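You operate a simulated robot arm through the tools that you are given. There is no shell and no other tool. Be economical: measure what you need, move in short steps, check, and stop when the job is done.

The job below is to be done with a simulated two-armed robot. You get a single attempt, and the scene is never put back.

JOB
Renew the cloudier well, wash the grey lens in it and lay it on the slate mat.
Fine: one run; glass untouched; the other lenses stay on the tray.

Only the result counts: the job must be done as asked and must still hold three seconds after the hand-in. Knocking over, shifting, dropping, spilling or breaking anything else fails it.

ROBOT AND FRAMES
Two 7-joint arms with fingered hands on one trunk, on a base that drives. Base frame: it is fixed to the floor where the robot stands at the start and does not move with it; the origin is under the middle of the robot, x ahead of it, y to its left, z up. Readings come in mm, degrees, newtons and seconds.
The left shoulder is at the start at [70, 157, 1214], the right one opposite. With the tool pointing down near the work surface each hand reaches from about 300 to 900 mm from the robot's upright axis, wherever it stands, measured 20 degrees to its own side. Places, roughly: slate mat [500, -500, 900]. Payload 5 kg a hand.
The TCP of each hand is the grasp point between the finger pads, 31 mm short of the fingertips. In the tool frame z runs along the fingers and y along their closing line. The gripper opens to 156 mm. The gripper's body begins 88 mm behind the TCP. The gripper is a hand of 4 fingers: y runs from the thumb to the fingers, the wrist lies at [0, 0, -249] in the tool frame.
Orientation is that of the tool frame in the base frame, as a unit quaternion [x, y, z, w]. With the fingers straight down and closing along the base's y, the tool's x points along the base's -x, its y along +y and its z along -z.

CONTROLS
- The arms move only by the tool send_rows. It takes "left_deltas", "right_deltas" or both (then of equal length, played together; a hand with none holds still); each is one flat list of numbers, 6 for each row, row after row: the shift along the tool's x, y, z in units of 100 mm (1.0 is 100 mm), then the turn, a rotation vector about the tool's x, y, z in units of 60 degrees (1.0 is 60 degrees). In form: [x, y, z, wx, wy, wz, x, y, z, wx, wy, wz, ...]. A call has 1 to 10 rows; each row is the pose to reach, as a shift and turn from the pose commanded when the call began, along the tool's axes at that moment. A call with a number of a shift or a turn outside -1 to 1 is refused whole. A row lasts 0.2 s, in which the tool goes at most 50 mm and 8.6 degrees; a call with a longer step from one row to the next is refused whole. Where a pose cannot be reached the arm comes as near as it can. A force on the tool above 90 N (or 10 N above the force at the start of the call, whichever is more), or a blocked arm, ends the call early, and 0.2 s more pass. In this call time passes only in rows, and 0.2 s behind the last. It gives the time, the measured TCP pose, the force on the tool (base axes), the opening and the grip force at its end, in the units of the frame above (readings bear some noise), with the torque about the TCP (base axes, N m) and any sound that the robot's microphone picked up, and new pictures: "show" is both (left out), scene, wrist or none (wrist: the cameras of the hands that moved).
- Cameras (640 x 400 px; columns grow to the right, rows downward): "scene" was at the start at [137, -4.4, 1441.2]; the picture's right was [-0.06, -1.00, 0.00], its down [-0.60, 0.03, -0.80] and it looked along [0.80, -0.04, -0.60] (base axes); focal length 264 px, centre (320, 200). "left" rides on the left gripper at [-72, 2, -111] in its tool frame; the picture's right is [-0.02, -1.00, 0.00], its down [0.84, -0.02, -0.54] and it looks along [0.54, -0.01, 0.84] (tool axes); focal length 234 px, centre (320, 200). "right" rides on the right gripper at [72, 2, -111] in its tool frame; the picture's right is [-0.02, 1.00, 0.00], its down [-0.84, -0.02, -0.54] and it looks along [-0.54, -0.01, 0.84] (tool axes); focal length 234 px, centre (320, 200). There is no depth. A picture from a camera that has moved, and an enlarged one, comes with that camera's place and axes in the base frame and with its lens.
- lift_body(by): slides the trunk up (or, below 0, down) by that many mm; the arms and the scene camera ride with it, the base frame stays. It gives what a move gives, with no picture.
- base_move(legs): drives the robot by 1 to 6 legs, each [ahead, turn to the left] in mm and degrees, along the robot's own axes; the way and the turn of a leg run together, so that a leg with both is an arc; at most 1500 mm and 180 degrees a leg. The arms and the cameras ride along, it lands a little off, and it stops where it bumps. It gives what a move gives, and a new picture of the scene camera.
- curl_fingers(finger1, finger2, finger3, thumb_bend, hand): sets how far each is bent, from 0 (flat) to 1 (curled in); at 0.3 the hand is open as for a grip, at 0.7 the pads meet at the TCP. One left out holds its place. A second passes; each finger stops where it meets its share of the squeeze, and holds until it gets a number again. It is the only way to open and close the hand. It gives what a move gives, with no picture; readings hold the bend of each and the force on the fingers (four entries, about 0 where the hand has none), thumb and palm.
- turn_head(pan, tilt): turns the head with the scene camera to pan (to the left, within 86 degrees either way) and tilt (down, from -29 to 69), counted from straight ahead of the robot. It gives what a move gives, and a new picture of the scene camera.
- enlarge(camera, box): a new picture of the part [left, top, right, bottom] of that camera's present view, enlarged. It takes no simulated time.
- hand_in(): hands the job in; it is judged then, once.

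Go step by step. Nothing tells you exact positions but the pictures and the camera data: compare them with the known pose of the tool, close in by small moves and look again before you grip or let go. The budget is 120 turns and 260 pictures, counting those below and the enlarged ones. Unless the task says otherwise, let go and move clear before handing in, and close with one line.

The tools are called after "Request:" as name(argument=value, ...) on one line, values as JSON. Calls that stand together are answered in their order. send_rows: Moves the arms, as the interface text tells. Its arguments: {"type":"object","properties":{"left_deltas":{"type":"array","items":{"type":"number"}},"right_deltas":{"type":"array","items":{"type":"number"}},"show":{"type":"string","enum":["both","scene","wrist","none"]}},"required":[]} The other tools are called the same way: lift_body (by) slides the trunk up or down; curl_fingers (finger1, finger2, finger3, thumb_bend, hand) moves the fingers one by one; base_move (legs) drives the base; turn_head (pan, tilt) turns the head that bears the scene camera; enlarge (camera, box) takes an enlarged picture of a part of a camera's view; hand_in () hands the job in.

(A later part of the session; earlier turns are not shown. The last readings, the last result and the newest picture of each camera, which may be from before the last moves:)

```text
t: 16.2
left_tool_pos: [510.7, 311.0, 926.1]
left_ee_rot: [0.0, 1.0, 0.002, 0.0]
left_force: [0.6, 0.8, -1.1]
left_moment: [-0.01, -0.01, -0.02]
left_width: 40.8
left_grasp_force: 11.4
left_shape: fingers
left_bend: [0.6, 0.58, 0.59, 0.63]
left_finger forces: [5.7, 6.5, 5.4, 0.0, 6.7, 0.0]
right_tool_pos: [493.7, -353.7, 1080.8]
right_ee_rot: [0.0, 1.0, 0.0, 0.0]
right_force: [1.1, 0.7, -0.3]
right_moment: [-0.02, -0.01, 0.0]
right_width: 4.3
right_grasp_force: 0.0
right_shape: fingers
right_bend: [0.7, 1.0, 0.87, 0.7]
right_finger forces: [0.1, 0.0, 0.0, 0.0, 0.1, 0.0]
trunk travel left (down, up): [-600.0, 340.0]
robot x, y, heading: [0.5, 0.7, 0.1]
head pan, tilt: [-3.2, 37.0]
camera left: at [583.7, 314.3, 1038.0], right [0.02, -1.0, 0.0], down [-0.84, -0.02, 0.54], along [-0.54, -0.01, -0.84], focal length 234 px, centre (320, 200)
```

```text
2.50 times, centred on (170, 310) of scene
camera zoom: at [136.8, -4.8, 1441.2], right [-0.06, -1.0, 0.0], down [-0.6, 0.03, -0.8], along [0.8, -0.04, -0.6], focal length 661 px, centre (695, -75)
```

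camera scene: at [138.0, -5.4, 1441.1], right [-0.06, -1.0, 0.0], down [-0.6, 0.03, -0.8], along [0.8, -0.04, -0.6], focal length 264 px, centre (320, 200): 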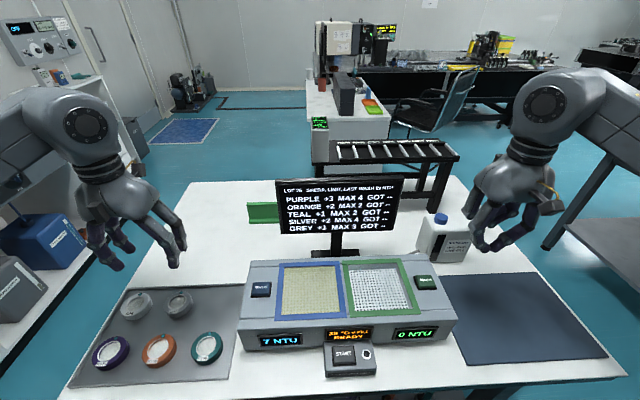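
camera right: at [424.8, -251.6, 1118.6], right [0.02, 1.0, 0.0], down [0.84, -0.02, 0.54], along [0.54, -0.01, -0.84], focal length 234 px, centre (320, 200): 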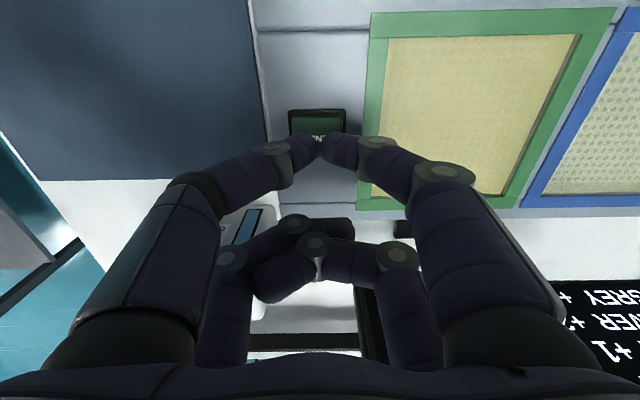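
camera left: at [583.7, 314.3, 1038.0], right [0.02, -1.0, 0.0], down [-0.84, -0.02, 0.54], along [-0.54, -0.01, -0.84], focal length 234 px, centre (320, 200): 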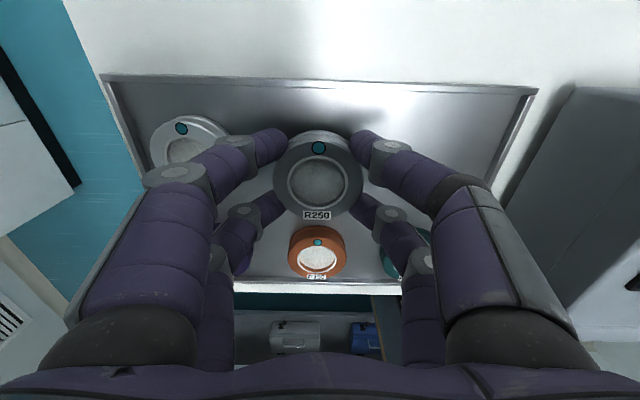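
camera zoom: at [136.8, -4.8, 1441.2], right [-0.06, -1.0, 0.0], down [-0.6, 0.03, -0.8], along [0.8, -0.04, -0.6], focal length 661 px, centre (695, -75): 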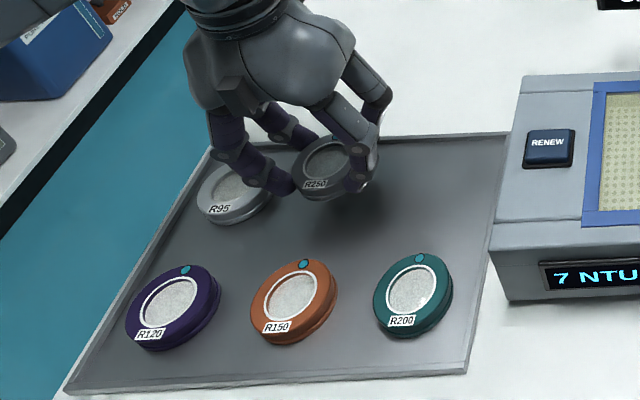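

The lens is held and lifted. I'll raise it and carry it toward the green well in stages, moving the right hand further aside.

Request:
send_rows(left_deltas=[0, 0, -0.4, 0, 0, 0, 0, 0, -0.8, 0, 0, 0, 0, -0.3, -1.0, 0, 0, 0, 0.05, -0.65, -1.0, 0, 0, 0, 0.1, -1.0, -1.0, 0, 0, 0], right_deltas=[0, -0.2, 0, 0, 0, 0, 0, -0.4, 0, 0, 0, 0, 0, -0.6, 0, 0, 0, 0, 0, -0.8, 0, 0, 0, 0, 0, -1.0, -0.2, 0, 0, 0], show="none")

Request:
send_rows(left_deltas=[0, -0.35, -0.2, 0, 0, 0, 0.05, -0.7, -0.4, 0, 0, 0, 0.1, -1.0, -0.4, 0, 0, 0], show="none")

Request:
send_rows(left_deltas=[0, -0.35, 0, 0, 0, 0, 0, -0.7, 0, 0, 0, 0, 0.1, -1.0, 0, 0, 0, 0])

```text
t: 17.4
left_tool_pos: [502.3, 209.7, 1028.9]
left_ee_rot: [0.0, 1.0, 0.001, 0.0]
left_force: [-0.2, -0.6, -0.9]
left_moment: [0.02, -0.02, -0.03]
left_width: 40.7
left_grasp_force: 11.9
left_shape: fingers
left_bend: [0.6, 0.58, 0.59, 0.63]
left_finger forces: [5.9, 6.6, 5.5, 0.1, 6.7, 0.0]
right_tool_pos: [493.1, -454.8, 1099.7]
right_ee_rot: [-0.001, 1.0, 0.001, 0.0]
right_force: [0.2, -0.3, -0.5]
right_moment: [0.01, -0.01, -0.01]
right_width: 4.1
right_grasp_force: 0.1
right_shape: fingers
right_bend: [0.7, 1.0, 0.87, 0.7]
right_finger forces: [0.0, 0.0, 0.0, 0.0, 0.0, 0.0]
trunk travel left (down, up): [-600.0, 340.0]
robot x, y, heading: [-1.8, -3.1, -0.1]
head pan, tilt: [-3.2, 37.0]
```

```text
t: 18.2
left_tool_pos: [491.1, 110.6, 1067.8]
left_ee_rot: [-0.001, 1.0, -0.001, 0.0]
left_force: [-0.1, 0.0, -1.1]
left_moment: [0.05, 0.01, -0.02]
left_width: 40.7
left_grasp_force: 12.6
left_shape: fingers
left_bend: [0.6, 0.58, 0.59, 0.63]
left_finger forces: [6.0, 6.5, 5.6, 0.0, 6.6, 0.0]
right_tool_pos: [494.6, -454.2, 1099.4]
right_ee_rot: [0.0, 1.0, 0.0, 0.0]
right_force: [-1.0, -0.2, -1.1]
right_moment: [0.0, 0.01, -0.03]
right_width: 4.5
right_grasp_force: 0.0
right_shape: fingers
right_bend: [0.7, 1.0, 0.87, 0.7]
right_finger forces: [0.1, 0.0, 0.0, 0.1, 0.1, 0.1]
trunk travel left (down, up): [-600.0, 340.0]
robot x, y, heading: [-1.1, 0.5, -0.2]
head pan, tilt: [-3.2, 37.0]
```

```text
t: 19.0
left_tool_pos: [480.6, 11.0, 1067.2]
left_ee_rot: [0.0, 1.0, 0.001, 0.0]
left_force: [-0.3, 1.6, -0.1]
left_moment: [-0.02, 0.02, 0.03]
left_width: 40.5
left_grasp_force: 12.6
left_shape: fingers
left_bend: [0.6, 0.58, 0.59, 0.63]
left_finger forces: [6.0, 6.6, 5.8, 0.0, 6.7, 0.0]
right_tool_pos: [494.6, -454.9, 1099.5]
right_ee_rot: [0.0, 1.0, 0.0, 0.0]
right_force: [0.1, -0.7, 0.3]
right_moment: [-0.01, -0.03, 0.0]
right_width: 4.1
right_grasp_force: 0.1
right_shape: fingers
right_bend: [0.7, 1.0, 0.87, 0.7]
right_finger forces: [0.0, 0.0, 0.1, 0.1, 0.0, 0.1]
trunk travel left (down, up): [-600.0, 340.0]
robot x, y, heading: [-4.3, -1.5, 0.2]
head pan, tilt: [-3.2, 37.0]
camera scene: at [136.6, -5.7, 1441.2], right [-0.06, -1.0, 0.0], down [-0.6, 0.03, -0.8], along [0.8, -0.04, -0.6], focal length 264 px, centre (320, 200)
camera left: at [553.8, 14.6, 1178.6], right [0.02, -1.0, 0.0], down [-0.84, -0.02, 0.54], along [-0.54, -0.01, -0.84], focal length 234 px, centre (320, 200)
```

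scene: 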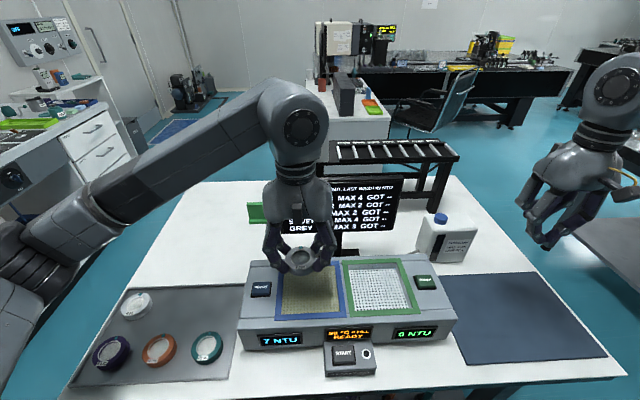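
left: 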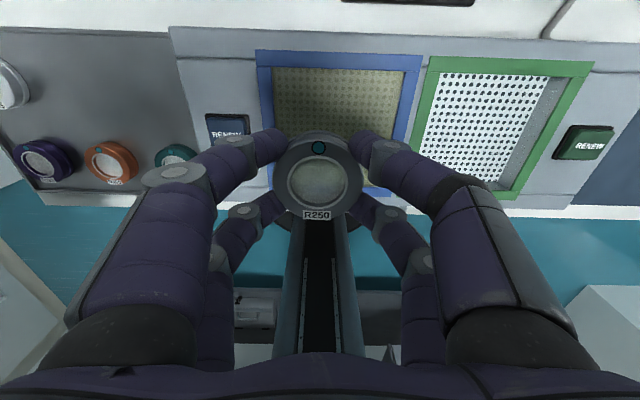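

The well's inner opening runs roughly x 417–538, y −203 to −88, with a shallow floor. I'll move over its centre at about [476, −148] and look.

Request:
send_rows(left_deltas=[0, -0.4, 0, 0, 0, 0, 0, -0.8, 0, 0, 0, 0], show="none")

Request:
send_rows(left_deltas=[0, -0.4, 0, 0, 0, 0, 0.05, -0.8, 0.2, 0, 0, 0, 0.05, -0.8, 0.4, 0, 0, 0])

Request:
enlarge(camera="left", box=[160, 20, 480, 220])

Request:
enlarge(camera="scene", box=[290, 190, 480, 380])

```text
t: 19.6
left_tool_pos: [481.8, -69.7, 1065.4]
left_ee_rot: [-0.001, 1.0, 0.001, 0.0]
left_force: [0.2, -0.2, 0.1]
left_moment: [0.01, 0.0, 0.0]
left_width: 40.5
left_grasp_force: 12.4
left_shape: fingers
left_bend: [0.6, 0.58, 0.6, 0.63]
left_finger forces: [6.1, 6.7, 5.7, 0.0, 6.7, 0.0]
right_tool_pos: [494.9, -455.5, 1098.4]
right_ee_rot: [0.0, 1.0, 0.001, 0.0]
right_force: [-0.3, -0.3, -0.1]
right_moment: [0.0, 0.02, 0.02]
right_width: 4.2
right_grasp_force: 0.0
right_shape: fingers
right_bend: [0.7, 1.0, 0.87, 0.7]
right_finger forces: [0.1, 0.1, 0.1, 0.0, 0.0, 0.0]
trunk travel left (down, up): [-600.0, 340.0]
robot x, y, heading: [-2.3, 0.5, 0.0]
head pan, tilt: [-3.2, 37.0]
```

```text
t: 20.4
left_tool_pos: [477.0, -147.1, 1026.6]
left_ee_rot: [-0.001, 1.0, 0.0, 0.0]
left_force: [0.2, 0.5, -1.2]
left_moment: [-0.03, 0.0, 0.02]
left_width: 40.5
left_grasp_force: 12.6
left_shape: fingers
left_bend: [0.6, 0.58, 0.6, 0.63]
left_finger forces: [6.1, 6.7, 5.8, 0.0, 6.8, 0.0]
right_tool_pos: [493.9, -451.6, 1101.1]
right_ee_rot: [0.001, 1.0, -0.001, 0.0]
right_force: [-0.7, 0.3, 0.3]
right_moment: [-0.05, -0.02, -0.01]
right_width: 4.1
right_grasp_force: 0.0
right_shape: fingers
right_bend: [0.7, 1.0, 0.87, 0.7]
right_finger forces: [0.0, 0.0, 0.0, 0.0, 0.0, 0.1]
trunk travel left (down, up): [-600.0, 340.0]
robot x, y, heading: [-0.9, 3.0, 0.1]
head pan, tilt: [-3.2, 37.0]
camera scene: at [137.4, -2.1, 1441.2], right [-0.05, -1.0, 0.0], down [-0.6, 0.03, -0.8], along [0.8, -0.04, -0.6], focal length 264 px, centre (320, 200)
camera left: at [550.0, -143.2, 1138.5], right [0.03, -1.0, 0.0], down [-0.84, -0.02, 0.54], along [-0.54, -0.02, -0.84], focal length 234 px, centre (320, 200)
```

scene: 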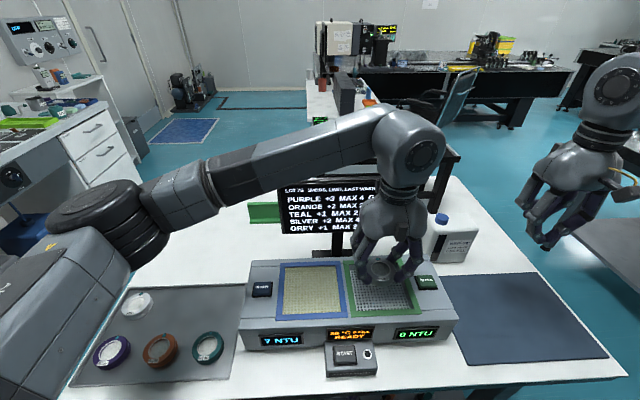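
left: 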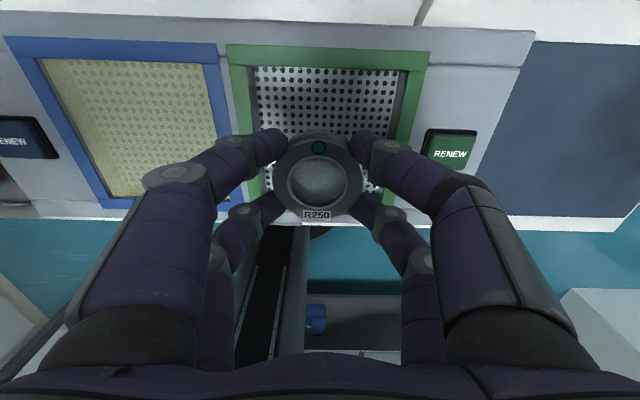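

```text
2.00 times, centred on (320, 120) of left
camera zoom: at [550.0, -143.2, 1138.5], right [0.03, -1.0, 0.0], down [-0.84, -0.02, 0.54], along [-0.54, -0.02, -0.84], focal length 468 px, centre (320, 360)
```

zoom: 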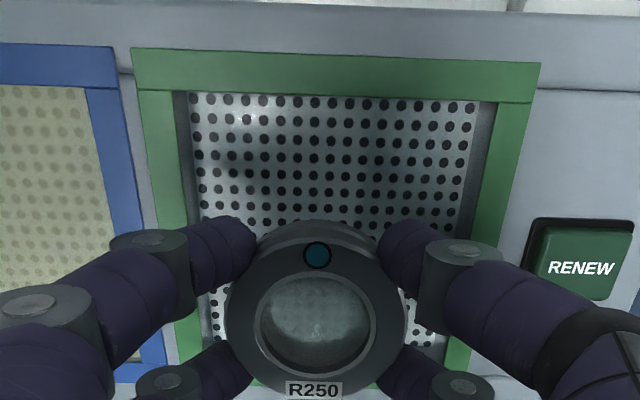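

```text
2.11 times, centred on (385, 285) of scene
camera zoom: at [137.4, -2.1, 1441.2], right [-0.05, -1.0, 0.0], down [-0.6, 0.03, -0.8], along [0.8, -0.04, -0.6], focal length 556 px, centre (183, 21)
```

zoom: 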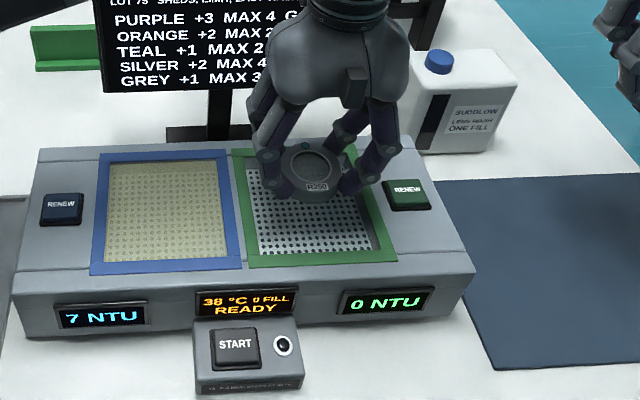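

The well's rim is about z 952 and its floor about 927, with inner y from −208 to −93. I'll centre the lens and lower it carefully into the well.

Request:
send_rows(left_deltas=[0, -0.03, 0.3, 0, 0, 0, 0, -0.03, 0.5, 0, 0, 0], show="wrist")

Request:
enlarge(camera="scene", box=[330, 220, 450, 340])

Request:
enlarge(camera="left", box=[160, 80, 480, 280])

```text
t: 21.0
left_tool_pos: [477.5, -152.5, 976.6]
left_ee_rot: [0.0, 1.0, 0.0, 0.0]
left_force: [0.0, 0.6, -1.2]
left_moment: [-0.01, 0.0, -0.02]
left_width: 40.7
left_grasp_force: 13.0
left_shape: fingers
left_bend: [0.6, 0.58, 0.6, 0.63]
left_finger forces: [6.2, 6.5, 5.8, 0.0, 6.8, 0.0]
right_tool_pos: [494.2, -453.6, 1099.8]
right_ee_rot: [0.0, 1.0, 0.0, 0.0]
right_force: [0.7, 0.1, 0.2]
right_moment: [-0.01, -0.01, 0.01]
right_width: 4.4
right_grasp_force: 0.1
right_shape: fingers
right_bend: [0.7, 1.0, 0.87, 0.7]
right_finger forces: [0.1, 0.1, 0.1, 0.1, 0.0, 0.0]
trunk travel left (down, up): [-600.0, 340.0]
robot x, y, heading: [-0.7, 1.9, 0.1]
head pan, tilt: [-3.2, 37.0]
camera left: at [549.7, -148.5, 1088.3], right [0.02, -1.0, 0.0], down [-0.84, -0.02, 0.54], along [-0.54, -0.01, -0.84], focal length 234 px, centre (320, 200)
```

left: 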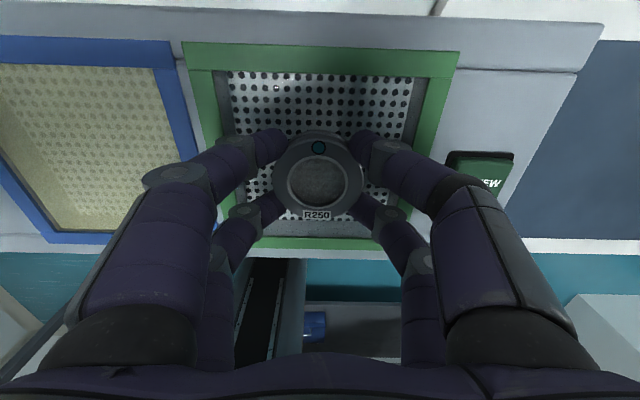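

```text
3.33 times, centred on (390, 280) of scene
camera zoom: at [137.2, -4.3, 1441.2], right [-0.06, -1.0, 0.0], down [-0.6, 0.03, -0.8], along [0.8, -0.04, -0.6], focal length 881 px, centre (87, -67)
```

zoom: 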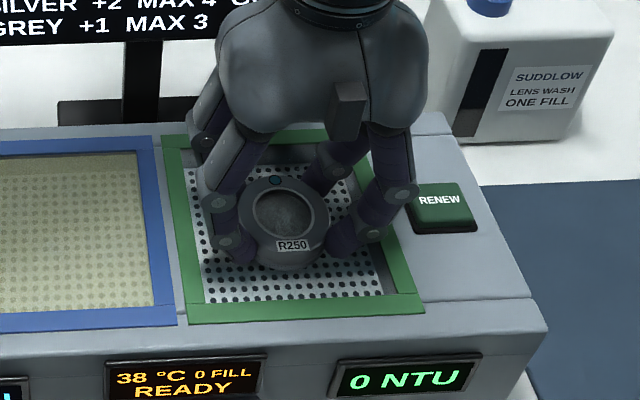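

```text
2.00 times, centred on (320, 180) of left
camera zoom: at [549.7, -148.5, 1088.3], right [0.02, -1.0, 0.0], down [-0.84, -0.02, 0.54], along [-0.54, -0.01, -0.84], focal length 468 px, centre (320, 240)
```

zoom: 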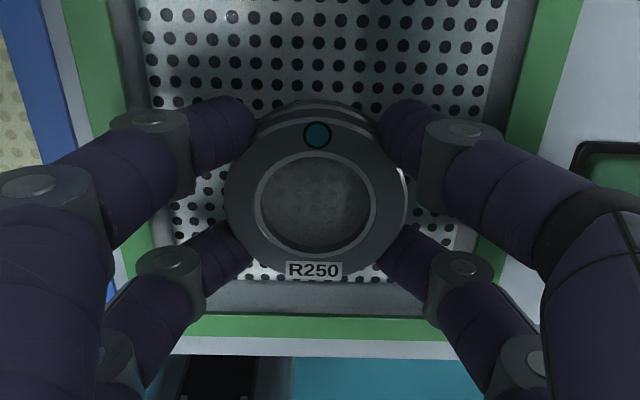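

Centred in y. The well's centre in x is about 483, so I'll shift 5 mm ahead and lower slowly to the floor.

Request:
send_rows(left_deltas=[-0.05, 0, 0.03, 0, 0, 0, -0.05, 0, 0.07, 0, 0, 0, -0.05, 0, 0.1, 0, 0, 0], show="none")

Request:
enlarge(camera="scene", box=[330, 220, 450, 340])

Request:
enlarge(camera="left", box=[160, 80, 480, 280])

```text
t: 21.8
left_tool_pos: [480.2, -151.7, 967.0]
left_ee_rot: [0.0, 1.0, 0.0, 0.001]
left_force: [0.2, 0.4, -1.2]
left_moment: [0.0, 0.02, 0.02]
left_width: 40.5
left_grasp_force: 12.5
left_shape: fingers
left_bend: [0.6, 0.58, 0.6, 0.63]
left_finger forces: [6.2, 6.7, 5.9, 0.0, 6.8, 0.0]
right_tool_pos: [494.0, -454.0, 1099.4]
right_ee_rot: [0.0, 1.0, -0.001, 0.0]
right_force: [0.3, 1.9, -0.1]
right_moment: [0.0, -0.01, -0.02]
right_width: 4.4
right_grasp_force: 0.1
right_shape: fingers
right_bend: [0.7, 1.0, 0.87, 0.7]
right_finger forces: [0.0, 0.0, 0.0, 0.1, 0.0, 0.0]
trunk travel left (down, up): [-600.0, 340.0]
robot x, y, heading: [1.8, -0.8, 0.3]
head pan, tilt: [-3.2, 37.0]
```

```text
3.33 times, centred on (390, 280) of scene
camera zoom: at [137.1, -5.0, 1441.2], right [-0.06, -1.0, 0.0], down [-0.6, 0.03, -0.8], along [0.8, -0.04, -0.6], focal length 881 px, centre (87, -67)
```

zoom: 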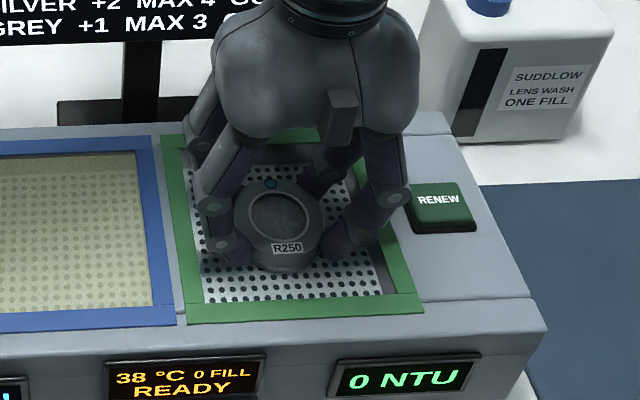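

```text
2.00 times, centred on (320, 180) of left
camera zoom: at [554.4, -148.5, 1078.1], right [0.02, -1.0, 0.0], down [-0.84, -0.02, 0.54], along [-0.54, -0.01, -0.84], focal length 468 px, centre (320, 240)
```

zoom: 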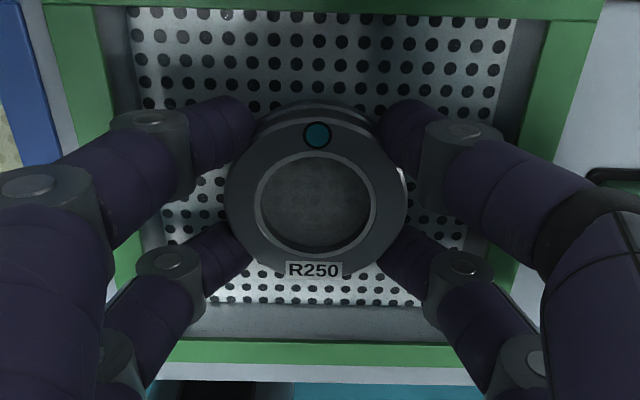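

No contact yet, and the fingers clear the rim. I'll keep lowering by small steps until the floor is felt.

Request:
send_rows(left_deltas=[0, 0, 0.02, 0, 0, 0, 0, 0, 0.04, 0, 0, 0], show="none")

Request:
enlarge(camera="scene", box=[345, 240, 425, 320])

```text
t: 22.4
left_tool_pos: [480.4, -150.9, 962.9]
left_ee_rot: [0.0, 1.0, 0.0, 0.0]
left_force: [0.9, -1.0, 4.7]
left_moment: [0.07, -0.03, -0.01]
left_width: 40.5
left_grasp_force: 13.8
left_shape: fingers
left_bend: [0.6, 0.58, 0.59, 0.63]
left_finger forces: [6.7, 7.1, 6.4, 0.0, 7.6, 0.0]
right_tool_pos: [493.7, -454.4, 1100.4]
right_ee_rot: [0.0, 1.0, 0.0, 0.0]
right_force: [0.4, 0.3, 0.1]
right_moment: [0.01, 0.01, -0.01]
right_width: 4.2
right_grasp_force: 0.0
right_shape: fingers
right_bend: [0.7, 1.0, 0.87, 0.7]
right_finger forces: [0.1, 0.0, 0.0, 0.0, 0.0, 0.0]
trunk travel left (down, up): [-600.0, 340.0]
robot x, y, heading: [-4.6, 0.6, 0.1]
head pan, tilt: [-3.2, 37.0]
```

```text
5.00 times, centred on (385, 280) of scene
camera zoom: at [136.5, -4.7, 1441.4], right [-0.06, -1.0, 0.0], down [-0.6, 0.03, -0.8], along [0.8, -0.04, -0.6], focal length 1321 px, centre (-5, -200)
```

zoom: 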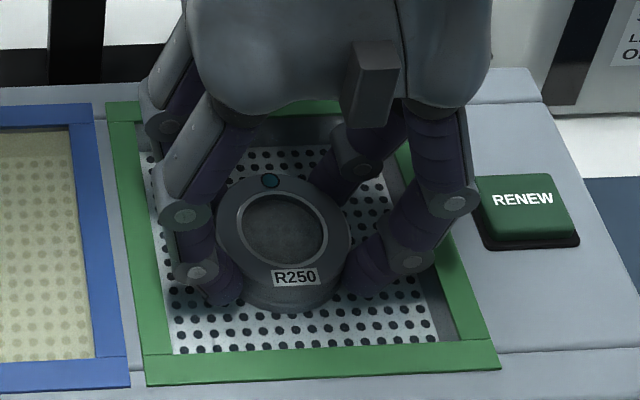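

The lens rests on the well floor. I'll open the fingers just a little to free it.

Request:
curl_fingers(hand="left", finger1=0.57, finger2=0.56, finger3=0.56, thumb_bend=0.58)

Request:
enlarge(camera="scene", box=[345, 240, 425, 320])

Request:
enlarge(camera="left", box=[160, 80, 480, 280])

```text
t: 23.4
left_tool_pos: [481.3, -151.4, 962.5]
left_ee_rot: [0.0, 1.0, 0.001, 0.0]
left_force: [0.2, -0.8, 0.1]
left_moment: [0.01, -0.03, 0.0]
left_width: 54.3
left_grasp_force: 0.1
left_shape: fingers
left_bend: [0.56, 0.56, 0.56, 0.57]
left_finger forces: [0.0, 0.1, 0.0, 0.1, 0.1, 0.1]
right_tool_pos: [493.6, -453.9, 1099.9]
right_ee_rot: [0.0, 1.0, 0.0, 0.0]
right_force: [-0.9, -0.6, -0.4]
right_moment: [0.03, 0.02, -0.02]
right_width: 4.2
right_grasp_force: 0.0
right_shape: fingers
right_bend: [0.7, 1.0, 0.87, 0.7]
right_finger forces: [0.1, 0.0, 0.1, 0.0, 0.1, 0.0]
trunk travel left (down, up): [-600.0, 340.0]
robot x, y, heading: [3.3, -0.6, -0.2]
head pan, tilt: [-3.2, 37.0]
```

```text
5.00 times, centred on (385, 280) of scene
camera zoom: at [136.9, -4.9, 1441.2], right [-0.06, -1.0, 0.0], down [-0.6, 0.03, -0.8], along [0.8, -0.04, -0.6], focal length 1321 px, centre (-5, -200)
```

zoom: 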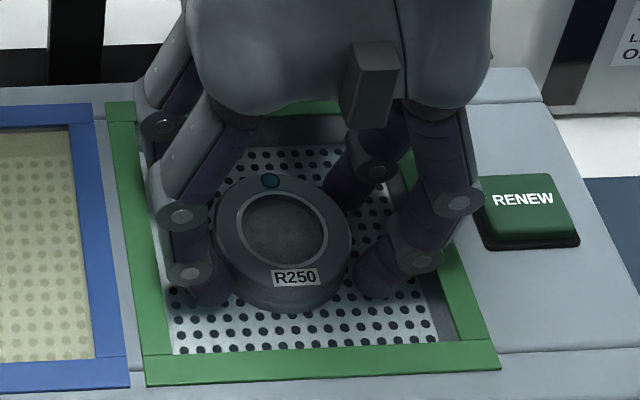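

```text
2.00 times, centred on (320, 180) of left
camera zoom: at [554.2, -148.1, 1073.7], right [0.02, -1.0, 0.0], down [-0.84, -0.02, 0.54], along [-0.54, -0.01, -0.84], focal length 468 px, centre (320, 240)
```

zoom: 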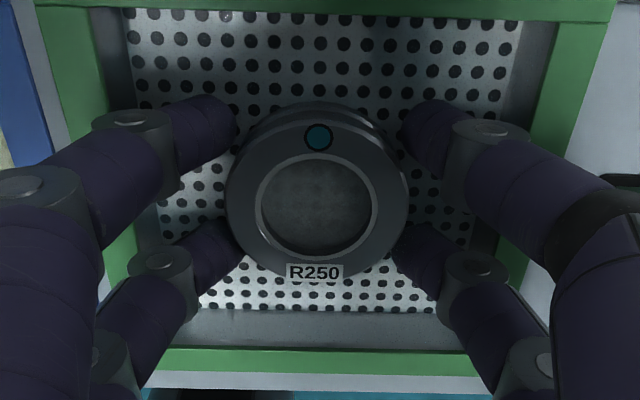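

The lens is free with no forces. I'll lift the left hand straight up and check the lens stays put, while switching the right hand's pusher to the far finger pair.

Request:
send_rows(left_deltas=[0, 0, -0.1, 0, 0, 0, 0, 0, -0.3, 0, 0, 0, 0, 0, -0.7, 0, 0, 0, 0, 0, -1.0, 0, 0, 0], show="wrist")

Request:
curl_fingers(hand="right", finger1=1.0, finger2=0.7, finger3=0.7, thumb_bend=0.95)

Request:
send_rows(left_deltas=[0, 0.35, 0, 0, 0, 0, 0, 0.7, 0, 0, 0, 0, 0, 1.0, 0, 0, 0, 0], show="none")

Request:
send_rows(left_deltas=[0, 0.35, 0, 0, 0, 0, 0, 0.7, 0, 0, 0, 0, 0, 1.0, 0, 0, 0, 0], right_deltas=[0.35, 0.3, 0, 0, 0, 0, 0.7, 0.6, 0, 0, 0, 0, 1.0, 0.9, 0, 0, 0, 0], show="scene")

```text
t: 24.4
left_tool_pos: [480.7, -151.7, 1062.5]
left_ee_rot: [-0.001, 1.0, 0.0, 0.0]
left_force: [-0.5, -0.4, -0.2]
left_moment: [0.0, 0.0, 0.0]
left_width: 54.7
left_grasp_force: 0.1
left_shape: fingers
left_bend: [0.56, 0.56, 0.56, 0.57]
left_finger forces: [0.0, 0.0, 0.1, 0.0, 0.0, 0.1]
right_tool_pos: [493.1, -454.4, 1100.5]
right_ee_rot: [0.0, 1.0, 0.0, 0.0]
right_force: [0.2, -0.2, -0.7]
right_moment: [0.02, -0.01, -0.01]
right_width: 4.1
right_grasp_force: 0.0
right_shape: fingers
right_bend: [0.7, 1.0, 0.87, 0.7]
right_finger forces: [0.0, 0.0, 0.1, 0.0, 0.0, 0.1]
trunk travel left (down, up): [-600.0, 340.0]
robot x, y, heading: [-0.2, 3.3, -0.1]
head pan, tilt: [-3.2, 37.0]
camera left: at [553.6, -148.1, 1174.3], right [0.02, -1.0, 0.0], down [-0.84, -0.02, 0.54], along [-0.54, -0.01, -0.84], focal length 234 px, centre (320, 200)
```

left: 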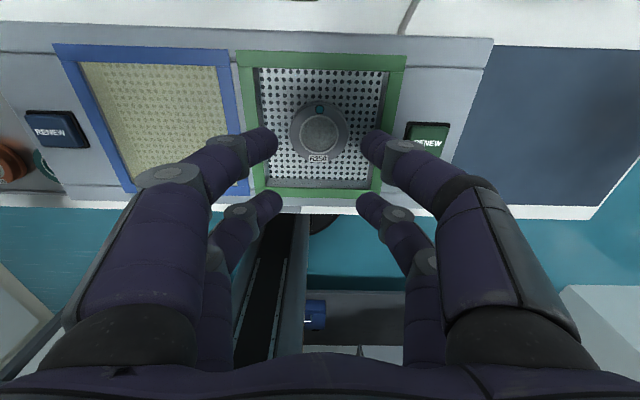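

```text
t: 25.4
left_tool_pos: [480.3, -152.0, 1062.0]
left_ee_rot: [0.0, 1.0, 0.0, 0.0]
left_force: [-0.4, 0.2, 0.5]
left_moment: [0.0, 0.01, 0.0]
left_width: 54.2
left_grasp_force: 0.0
left_shape: fingers
left_bend: [0.56, 0.56, 0.56, 0.57]
left_finger forces: [0.0, 0.1, 0.0, 0.0, 0.0, 0.0]
right_tool_pos: [494.1, -453.7, 1100.4]
right_ee_rot: [0.0, 1.0, 0.0, 0.0]
right_force: [0.5, 0.1, 0.2]
right_moment: [0.01, 0.0, 0.0]
right_width: 9.9
right_grasp_force: 0.1
right_shape: fingers
right_bend: [0.87, 0.7, 0.7, 0.95]
right_finger forces: [0.0, 0.0, 0.0, 0.0, 0.0, 0.0]
trunk travel left (down, up): [-600.0, 340.0]
robot x, y, heading: [-1.4, -1.0, -0.1]
head pan, tilt: [-3.2, 37.0]
```

```text
t: 26.2
left_tool_pos: [481.5, -50.2, 1062.4]
left_ee_rot: [0.0, 1.0, 0.0, 0.0]
left_force: [-0.3, 0.2, 0.4]
left_moment: [-0.02, -0.02, -0.02]
left_width: 54.7
left_grasp_force: 0.0
left_shape: fingers
left_bend: [0.56, 0.56, 0.56, 0.57]
left_finger forces: [0.1, 0.0, 0.0, 0.0, 0.0, 0.0]
right_tool_pos: [494.5, -452.4, 1100.7]
right_ee_rot: [0.0, 1.0, 0.0, 0.0]
right_force: [0.6, 1.1, -0.5]
right_moment: [-0.06, -0.02, -0.04]
right_width: 9.4
right_grasp_force: 0.1
right_shape: fingers
right_bend: [0.88, 0.7, 0.7, 0.96]
right_finger forces: [0.0, 0.1, 0.0, 0.1, 0.0, 0.1]
trunk travel left (down, up): [-600.0, 340.0]
robot x, y, heading: [-1.1, -3.5, -0.1]
head pan, tilt: [-3.2, 37.0]
```

```text
t: 27.0
left_tool_pos: [480.0, 50.9, 1061.7]
left_ee_rot: [0.0, 1.0, -0.001, -0.001]
left_force: [0.1, 1.2, -0.2]
left_moment: [-0.04, -0.03, 0.01]
left_width: 54.8
left_grasp_force: 0.0
left_shape: fingers
left_bend: [0.56, 0.56, 0.56, 0.57]
left_finger forces: [0.0, 0.0, 0.0, 0.0, 0.1, 0.0]
right_tool_pos: [393.4, -360.8, 1101.9]
right_ee_rot: [0.0, 1.0, -0.001, 0.0]
right_force: [-0.9, -0.4, 0.1]
right_moment: [-0.06, -0.02, -0.03]
right_width: 9.7
right_grasp_force: 0.2
right_shape: fingers
right_bend: [0.88, 0.7, 0.7, 0.96]
right_finger forces: [0.1, 0.0, 0.0, 0.0, 0.0, 0.0]
trunk travel left (down, up): [-600.0, 340.0]
robot x, y, heading: [-2.0, -0.7, 0.1]
head pan, tilt: [-3.2, 37.0]
camera scene: at [135.9, -2.7, 1441.3], right [-0.06, -1.0, 0.0], down [-0.6, 0.03, -0.8], along [0.8, -0.05, -0.6], focal length 264 px, centre (320, 200)
```

scene: 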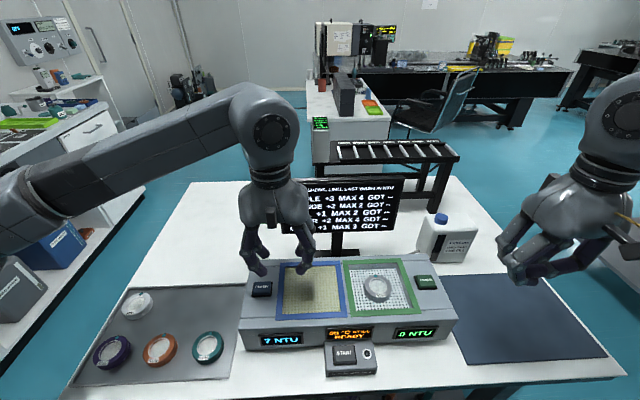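

The lens sits centred in the green well. I'll move the left hand further away and bring the right hand toward START, near [368, −62].

Request:
send_rows(left_deltas=[0, 0.35, 0, 0, 0, 0, 0, 0.7, 0, 0, 0, 0, 0, 1.0, 0, 0, 0, 0], right_deltas=[0.17, 0.3, 0, 0, 0, 0, 0.34, 0.6, 0, 0, 0, 0, 0.49, 1.0, 0, 0, 0, 0], show="none")

Request:
send_rows(left_deltas=[0, 0.35, 0, 0, 0, 0, 0, 0.7, 0, 0, 0, 0, 0, 1.0, 0, 0, 0, 0], right_deltas=[0, 0.35, 0, 0, 0, 0, 0, 0.7, 0, 0, 0, 0, 0, 1.0, 0, 0, 0, 0], show="none")

Request:
send_rows(right_deltas=[0, 0.35, 0, 0, 0, 0, 0, 0.7, 0, 0, 0, 0, 0, 0.98, 0, 0, 0, 0])

```text
t: 27.8
left_tool_pos: [482.4, 149.9, 1062.6]
left_ee_rot: [0.0, 1.0, -0.002, 0.0]
left_force: [0.6, 0.5, -0.1]
left_moment: [-0.03, 0.02, -0.04]
left_width: 54.6
left_grasp_force: 0.0
left_shape: fingers
left_bend: [0.56, 0.56, 0.56, 0.57]
left_finger forces: [0.0, 0.1, 0.0, 0.1, 0.0, 0.0]
right_tool_pos: [345.0, -262.3, 1099.9]
right_ee_rot: [0.002, 1.0, -0.002, 0.0]
right_force: [0.4, 0.5, 0.1]
right_moment: [-0.04, 0.0, 0.02]
right_width: 9.3
right_grasp_force: 0.1
right_shape: fingers
right_bend: [0.88, 0.7, 0.7, 0.96]
right_finger forces: [0.0, 0.1, 0.0, 0.1, 0.0, 0.1]
trunk travel left (down, up): [-600.0, 340.0]
robot x, y, heading: [4.3, -2.0, -0.0]
head pan, tilt: [-3.2, 37.0]
```

```text
t: 28.6
left_tool_pos: [481.2, 250.6, 1063.3]
left_ee_rot: [0.001, 1.0, -0.001, 0.0]
left_force: [0.2, 0.3, 0.3]
left_moment: [-0.03, -0.02, 0.01]
left_width: 54.6
left_grasp_force: 0.1
left_shape: fingers
left_bend: [0.56, 0.56, 0.56, 0.57]
left_finger forces: [0.1, 0.0, 0.1, 0.1, 0.0, 0.0]
right_tool_pos: [344.6, -162.1, 1100.6]
right_ee_rot: [0.001, 1.0, -0.001, 0.0]
right_force: [0.4, 0.2, 0.1]
right_moment: [-0.04, 0.01, 0.01]
right_width: 9.7
right_grasp_force: 0.1
right_shape: fingers
right_bend: [0.88, 0.7, 0.7, 0.96]
right_finger forces: [0.0, 0.0, 0.0, 0.0, 0.0, 0.0]
trunk travel left (down, up): [-600.0, 340.0]
robot x, y, heading: [-2.5, -1.4, 0.2]
head pan, tilt: [-3.2, 37.0]
```

```text
t: 29.4
left_tool_pos: [483.8, 247.2, 1062.8]
left_ee_rot: [0.0, 1.0, 0.001, 0.0]
left_force: [0.1, -0.4, 0.9]
left_moment: [0.02, 0.02, -0.01]
left_width: 54.8
left_grasp_force: 0.1
left_shape: fingers
left_bend: [0.56, 0.56, 0.56, 0.57]
left_finger forces: [0.0, 0.0, 0.1, 0.0, 0.0, 0.1]
right_tool_pos: [347.6, -67.1, 1099.2]
right_ee_rot: [0.0, 1.0, 0.001, -0.001]
right_force: [0.7, -0.5, -0.4]
right_moment: [0.03, 0.04, -0.02]
right_width: 9.5
right_grasp_force: 0.0
right_shape: fingers
right_bend: [0.88, 0.7, 0.7, 0.96]
right_finger forces: [0.0, 0.1, 0.0, 0.1, 0.0, 0.0]
trunk travel left (down, up): [-600.0, 340.0]
robot x, y, heading: [-0.4, -2.4, -0.1]
head pan, tilt: [-3.2, 37.0]
camera scene: at [139.1, -6.1, 1440.9], right [-0.06, -1.0, 0.0], down [-0.6, 0.03, -0.8], along [0.8, -0.04, -0.6], focal length 264 px, centre (320, 200)
camera right: at [275.5, -65.0, 1208.7], right [0.02, 1.0, 0.0], down [0.84, -0.02, 0.54], along [0.54, -0.01, -0.84], focal length 234 px, centre (320, 200)
```

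scene: 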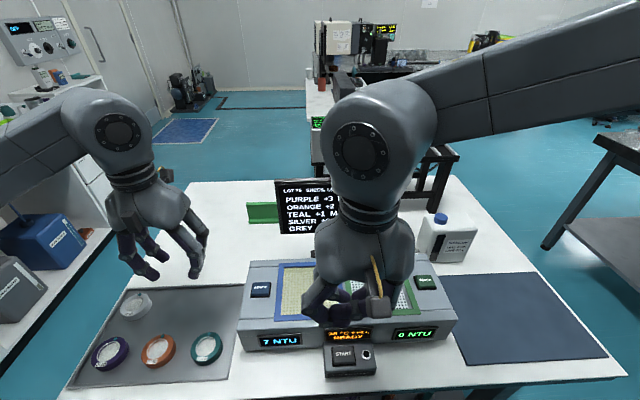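
right: 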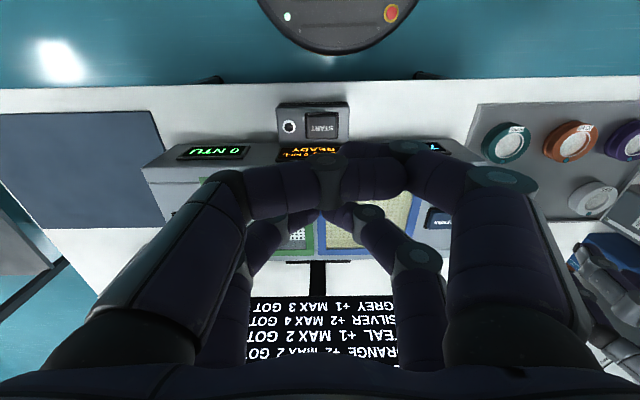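

START is at about [364, −64] and the far finger pair leads. I'll shift 7 mm back and lower.

Request:
send_rows(right_deltas=[0.07, 0.02, 0.4, 0, 0, 0, 0.07, 0.02, 0.8, 0, 0, 0, 0.07, 0.02, 1.0, 0, 0, 0], show="none")

Request:
send_rows(right_deltas=[0, 0, 0.2, 0, 0, 0, 0, 0, 0.4, 0, 0, 0])

Request:
enlarge(camera="scene", box=[290, 290, 420, 390])

```text
t: 30.2
left_tool_pos: [481.9, 248.0, 1063.2]
left_ee_rot: [0.0, 1.0, 0.0, 0.0]
left_force: [0.8, -0.2, 0.2]
left_moment: [-0.02, 0.01, 0.0]
left_width: 54.8
left_grasp_force: 0.0
left_shape: fingers
left_bend: [0.56, 0.56, 0.56, 0.57]
left_finger forces: [0.0, 0.1, 0.0, 0.0, 0.0, 0.0]
right_tool_pos: [337.8, -64.1, 999.9]
right_ee_rot: [0.001, 1.0, 0.0, 0.0]
right_force: [0.0, -0.3, -0.4]
right_moment: [0.02, 0.0, -0.01]
right_width: 9.6
right_grasp_force: 0.0
right_shape: fingers
right_bend: [0.88, 0.7, 0.7, 0.96]
right_finger forces: [0.0, 0.0, 0.0, 0.1, 0.0, 0.1]
trunk travel left (down, up): [-600.0, 340.0]
robot x, y, heading: [2.6, -2.2, 0.2]
head pan, tilt: [-3.2, 37.0]
```

```text
t: 30.8
left_tool_pos: [482.1, 249.7, 1063.2]
left_ee_rot: [0.0, 1.0, 0.001, 0.0]
left_force: [-0.6, -1.2, 0.7]
left_moment: [-0.01, 0.03, 0.05]
left_width: 54.8
left_grasp_force: 0.0
left_shape: fingers
left_bend: [0.56, 0.56, 0.56, 0.57]
left_finger forces: [0.0, 0.1, 0.1, 0.1, 0.0, 0.0]
right_tool_pos: [338.8, -65.2, 959.6]
right_ee_rot: [0.0, 1.0, 0.0, -0.001]
right_force: [0.4, -0.4, -0.1]
right_moment: [0.0, 0.01, 0.0]
right_width: 9.7
right_grasp_force: 0.1
right_shape: fingers
right_bend: [0.88, 0.7, 0.7, 0.96]
right_finger forces: [0.1, 0.1, 0.1, 0.0, 0.0, 0.1]
trunk travel left (down, up): [-600.0, 340.0]
robot x, y, heading: [2.0, 1.8, -0.0]
head pan, tilt: [-3.2, 37.0]
camera scene: at [137.7, -4.4, 1441.2], right [-0.06, -1.0, 0.0], down [-0.6, 0.03, -0.8], along [0.8, -0.04, -0.6], focal length 264 px, centre (320, 200)
camera right: at [267.0, -61.9, 1069.3], right [0.02, 1.0, 0.0], down [0.84, -0.02, 0.54], along [0.54, -0.01, -0.84], focal length 234 px, centre (320, 200)
```

scene: 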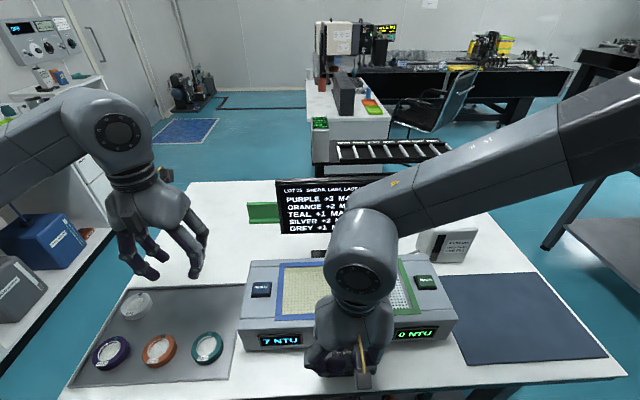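
right: 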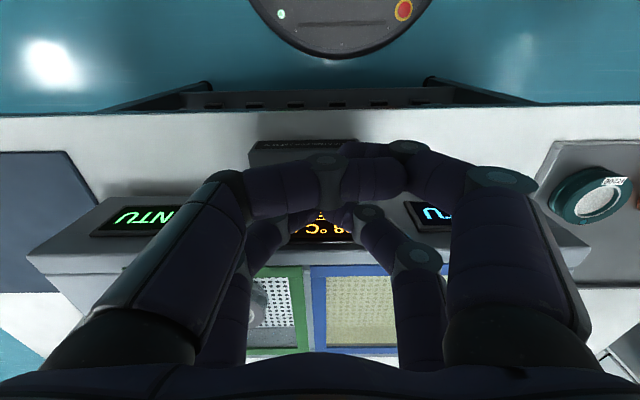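

```text
4.00 times, centred on (355, 340) of scene
camera zoom: at [137.7, -4.4, 1441.2], right [-0.06, -1.0, 0.0], down [-0.6, 0.03, -0.8], along [0.8, -0.04, -0.6], focal length 1057 px, centre (180, -360)
```

zoom: 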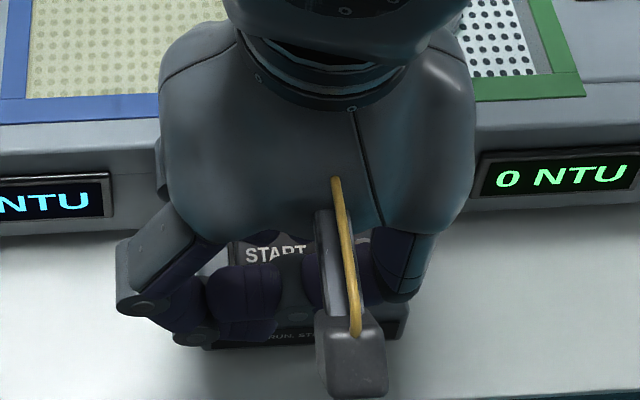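

Aligned. I'll lower toward the button.

Request:
send_rows(right_deltas=[0, 0, 0.12, 0, 0, 0, 0, 0, 0.22, 0, 0, 0, 0, 0, 0.27, 0, 0, 0], show="none")

Request:
enlarge(camera="right", box=[220, 100, 420, 300])

```text
t: 31.6
left_tool_pos: [480.3, 248.7, 1062.3]
left_ee_rot: [0.0, 1.0, 0.0, 0.001]
left_force: [0.2, 0.4, 0.1]
left_moment: [0.01, -0.02, 0.02]
left_width: 54.5
left_grasp_force: 0.0
left_shape: fingers
left_bend: [0.56, 0.56, 0.56, 0.57]
left_finger forces: [0.0, 0.1, 0.0, 0.0, 0.0, 0.1]
right_tool_pos: [337.8, -64.1, 932.7]
right_ee_rot: [0.0, 1.0, 0.001, 0.0]
right_force: [0.9, 0.3, 0.9]
right_moment: [0.01, 0.0, -0.03]
right_width: 9.7
right_grasp_force: 0.0
right_shape: fingers
right_bend: [0.88, 0.7, 0.7, 0.96]
right_finger forces: [0.0, 0.1, 0.0, 0.0, 0.0, 0.0]
trunk travel left (down, up): [-600.0, 340.0]
robot x, y, heading: [1.7, -1.0, 0.1]
head pan, tilt: [-3.2, 37.0]
```

```text
2.00 times, centred on (320, 200) of right
camera zoom: at [266.4, -61.7, 1043.0], right [0.02, 1.0, 0.0], down [0.84, -0.02, 0.54], along [0.54, -0.01, -0.84], focal length 468 px, centre (320, 200)
```

zoom: 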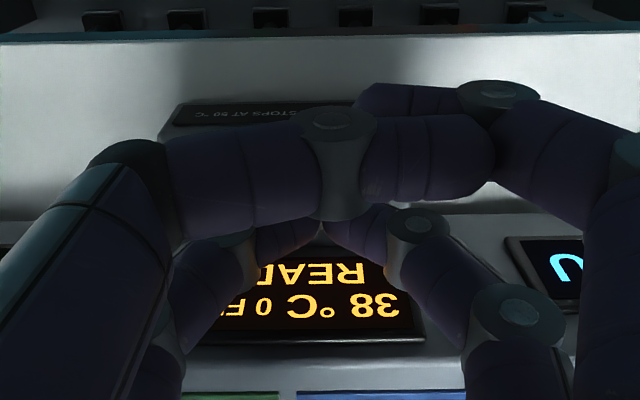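

Request:
send_rows(right_deltas=[0, 0, 0.03, 0, 0, 0, 0, 0, 0.06, 0, 0, 0], show="none")

```text
t: 32.2
left_tool_pos: [481.0, 248.7, 1063.2]
left_ee_rot: [0.0, 1.0, 0.0, 0.001]
left_force: [0.3, 0.0, 0.1]
left_moment: [-0.01, -0.02, -0.01]
left_width: 54.8
left_grasp_force: 0.0
left_shape: fingers
left_bend: [0.56, 0.56, 0.56, 0.57]
left_finger forces: [0.0, 0.0, 0.0, 0.0, 0.0, 0.0]
right_tool_pos: [337.6, -63.5, 926.7]
right_ee_rot: [0.0, 1.0, 0.0, 0.0]
right_force: [-0.2, 0.6, -0.5]
right_moment: [0.05, -0.01, -0.02]
right_width: 9.6
right_grasp_force: 0.1
right_shape: fingers
right_bend: [0.88, 0.7, 0.7, 0.96]
right_finger forces: [0.0, 0.1, 0.0, 0.0, 0.0, 0.1]
trunk travel left (down, up): [-600.0, 340.0]
robot x, y, heading: [-0.0, 0.6, -0.1]
head pan, tilt: [-3.2, 37.0]
```

Request:
send_rows(right_deltas=[0, 0, 0.03, 0, 0, 0, 0, 0, 0.06, 0, 0, 0], show="none")

Request:
enlarge(camera="scene", box=[290, 290, 420, 390])

```text
t: 32.8
left_tool_pos: [480.1, 248.6, 1063.5]
left_ee_rot: [0.0, 1.0, 0.0, 0.0]
left_force: [0.5, -0.9, -0.5]
left_moment: [-0.03, 0.04, -0.03]
left_width: 54.8
left_grasp_force: 0.1
left_shape: fingers
left_bend: [0.56, 0.56, 0.56, 0.57]
left_finger forces: [0.0, 0.0, 0.1, 0.0, 0.1, 0.0]
right_tool_pos: [337.5, -63.5, 921.8]
right_ee_rot: [0.0, 1.0, -0.001, 0.0]
right_force: [-1.2, -0.3, 4.9]
right_moment: [-0.02, -0.14, 0.0]
right_width: 9.7
right_grasp_force: 2.5
right_shape: fingers
right_bend: [0.88, 0.7, 0.7, 0.96]
right_finger forces: [0.0, 2.1, 3.0, 0.0, 0.0, 0.0]
trunk travel left (down, up): [-600.0, 340.0]
robot x, y, heading: [2.0, 2.8, 0.3]
head pan, tilt: [-3.2, 37.0]
heard: click
```

```text
4.00 times, centred on (355, 340) of scene
camera zoom: at [136.4, -4.4, 1441.4], right [-0.06, -1.0, 0.0], down [-0.6, 0.03, -0.8], along [0.8, -0.04, -0.6], focal length 1057 px, centre (180, -360)
```

zoom: 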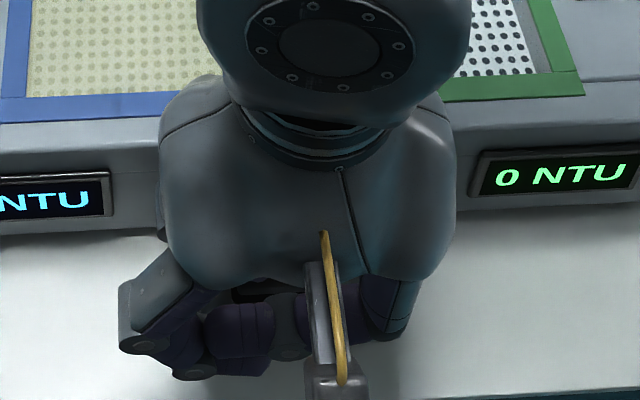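

The START button clicked. I'll raise the right hand straight up and back out to the right to see the display.

Request:
send_rows(right_deltas=[0, 0, -0.3, 0, 0, 0, 0, 0, -0.7, 0, 0, 0, 0, 0, -1.0, 0, 0, 0], show="none")

Request:
send_rows(right_deltas=[0, -0.3, -0.3, 0, 0, 0, 0, -0.7, -0.6, 0, 0, 0, 0, -1.0, -0.8, 0, 0, 0], show="none")

Request:
send_rows(right_deltas=[0, -0.35, 0, 0, 0, 0, 0, -0.7, 0, 0, 0, 0, 0, -1.0, 0, 0, 0, 0], show="none")

Request:
send_rows(right_deltas=[0, -0.35, 0, 0, 0, 0, 0, -0.7, 0, 0, 0, 0, 0, -1.0, 0, 0, 0, 0], show="none")

Request:
enlarge(camera="scene", box=[230, 170, 480, 380])

```text
t: 33.6
left_tool_pos: [481.6, 249.4, 1062.8]
left_ee_rot: [0.0, 1.0, -0.001, 0.0]
left_force: [0.5, 1.0, 0.1]
left_moment: [-0.02, -0.02, 0.0]
left_width: 54.6
left_grasp_force: 0.1
left_shape: fingers
left_bend: [0.56, 0.56, 0.56, 0.57]
left_finger forces: [0.0, 0.1, 0.0, 0.0, 0.1, 0.1]
right_tool_pos: [336.8, -64.2, 1020.7]
right_ee_rot: [0.0, 1.0, 0.0, 0.0]
right_force: [-0.4, 0.4, 0.3]
right_moment: [-0.04, 0.01, 0.04]
right_width: 9.9
right_grasp_force: 0.1
right_shape: fingers
right_bend: [0.88, 0.7, 0.7, 0.96]
right_finger forces: [0.0, 0.0, 0.2, 0.1, 0.0, 0.0]
trunk travel left (down, up): [-600.0, 340.0]
robot x, y, heading: [-2.5, 4.1, 0.0]
head pan, tilt: [-3.2, 37.0]
```

```text
t: 34.4
left_tool_pos: [481.0, 248.4, 1063.0]
left_ee_rot: [0.0, 1.0, 0.0, 0.0]
left_force: [-0.1, 0.1, 0.3]
left_moment: [0.02, -0.02, 0.03]
left_width: 54.9
left_grasp_force: 0.0
left_shape: fingers
left_bend: [0.56, 0.56, 0.56, 0.57]
left_finger forces: [0.0, 0.0, 0.0, 0.0, 0.1, 0.0]
right_tool_pos: [336.7, -165.2, 1101.0]
right_ee_rot: [-0.001, 1.0, 0.0, 0.0]
right_force: [-1.3, -0.1, 0.0]
right_moment: [-0.01, 0.02, -0.01]
right_width: 9.8
right_grasp_force: 0.0
right_shape: fingers
right_bend: [0.88, 0.7, 0.7, 0.96]
right_finger forces: [0.0, 0.1, 0.0, 0.1, 0.0, 0.0]
trunk travel left (down, up): [-600.0, 340.0]
robot x, y, heading: [1.5, -0.1, -0.1]
head pan, tilt: [-3.2, 37.0]
```

```text
t: 35.2
left_tool_pos: [481.0, 248.0, 1062.4]
left_ee_rot: [0.001, 1.0, 0.0, 0.0]
left_force: [-1.2, -0.8, 0.2]
left_moment: [-0.01, -0.02, -0.02]
left_width: 54.8
left_grasp_force: 0.1
left_shape: fingers
left_bend: [0.56, 0.56, 0.56, 0.57]
left_finger forces: [0.1, 0.0, 0.1, 0.0, 0.1, 0.0]
right_tool_pos: [337.4, -262.5, 1100.4]
right_ee_rot: [-0.001, 1.0, 0.001, -0.001]
right_force: [0.1, -0.1, -0.1]
right_moment: [-0.02, -0.02, 0.03]
right_width: 9.6
right_grasp_force: 0.1
right_shape: fingers
right_bend: [0.88, 0.7, 0.7, 0.96]
right_finger forces: [0.1, 0.0, 0.1, 0.0, 0.0, 0.0]
trunk travel left (down, up): [-600.0, 340.0]
robot x, y, heading: [0.7, 1.7, 0.0]
head pan, tilt: [-3.2, 37.0]
```

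```text
t: 36.0
left_tool_pos: [481.7, 248.6, 1062.3]
left_ee_rot: [0.0, 1.0, 0.0, 0.0]
left_force: [0.2, -0.8, 0.1]
left_moment: [0.0, 0.03, 0.0]
left_width: 54.8
left_grasp_force: 0.0
left_shape: fingers
left_bend: [0.56, 0.56, 0.56, 0.57]
left_finger forces: [0.0, 0.1, 0.1, 0.0, 0.0, 0.0]
right_tool_pos: [337.3, -364.0, 1099.9]
right_ee_rot: [0.0, 1.0, 0.0, 0.0]
right_force: [-0.2, 0.7, -0.7]
right_moment: [-0.02, 0.0, 0.04]
right_width: 9.7
right_grasp_force: 0.0
right_shape: fingers
right_bend: [0.89, 0.7, 0.7, 0.96]
right_finger forces: [0.0, 0.0, 0.0, 0.0, 0.0, 0.0]
trunk travel left (down, up): [-600.0, 340.0]
robot x, y, heading: [-3.3, -2.2, 0.3]
head pan, tilt: [-3.2, 37.0]
```

```text
1.90 times, centred on (355, 275) of scene
camera zoom: at [136.7, -4.8, 1441.2], right [-0.06, -1.0, 0.0], down [-0.6, 0.03, -0.8], along [0.8, -0.04, -0.6], focal length 503 px, centre (253, 57)
```

zoom: 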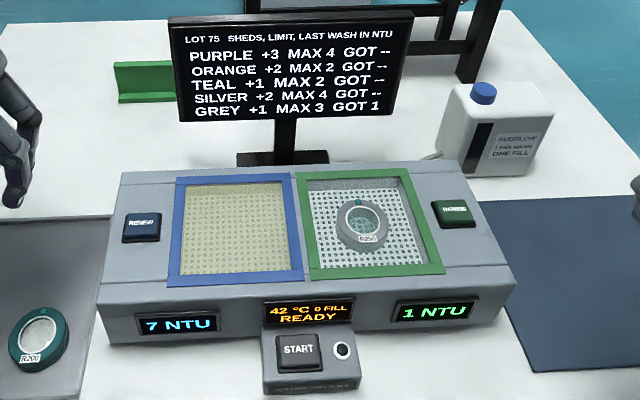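

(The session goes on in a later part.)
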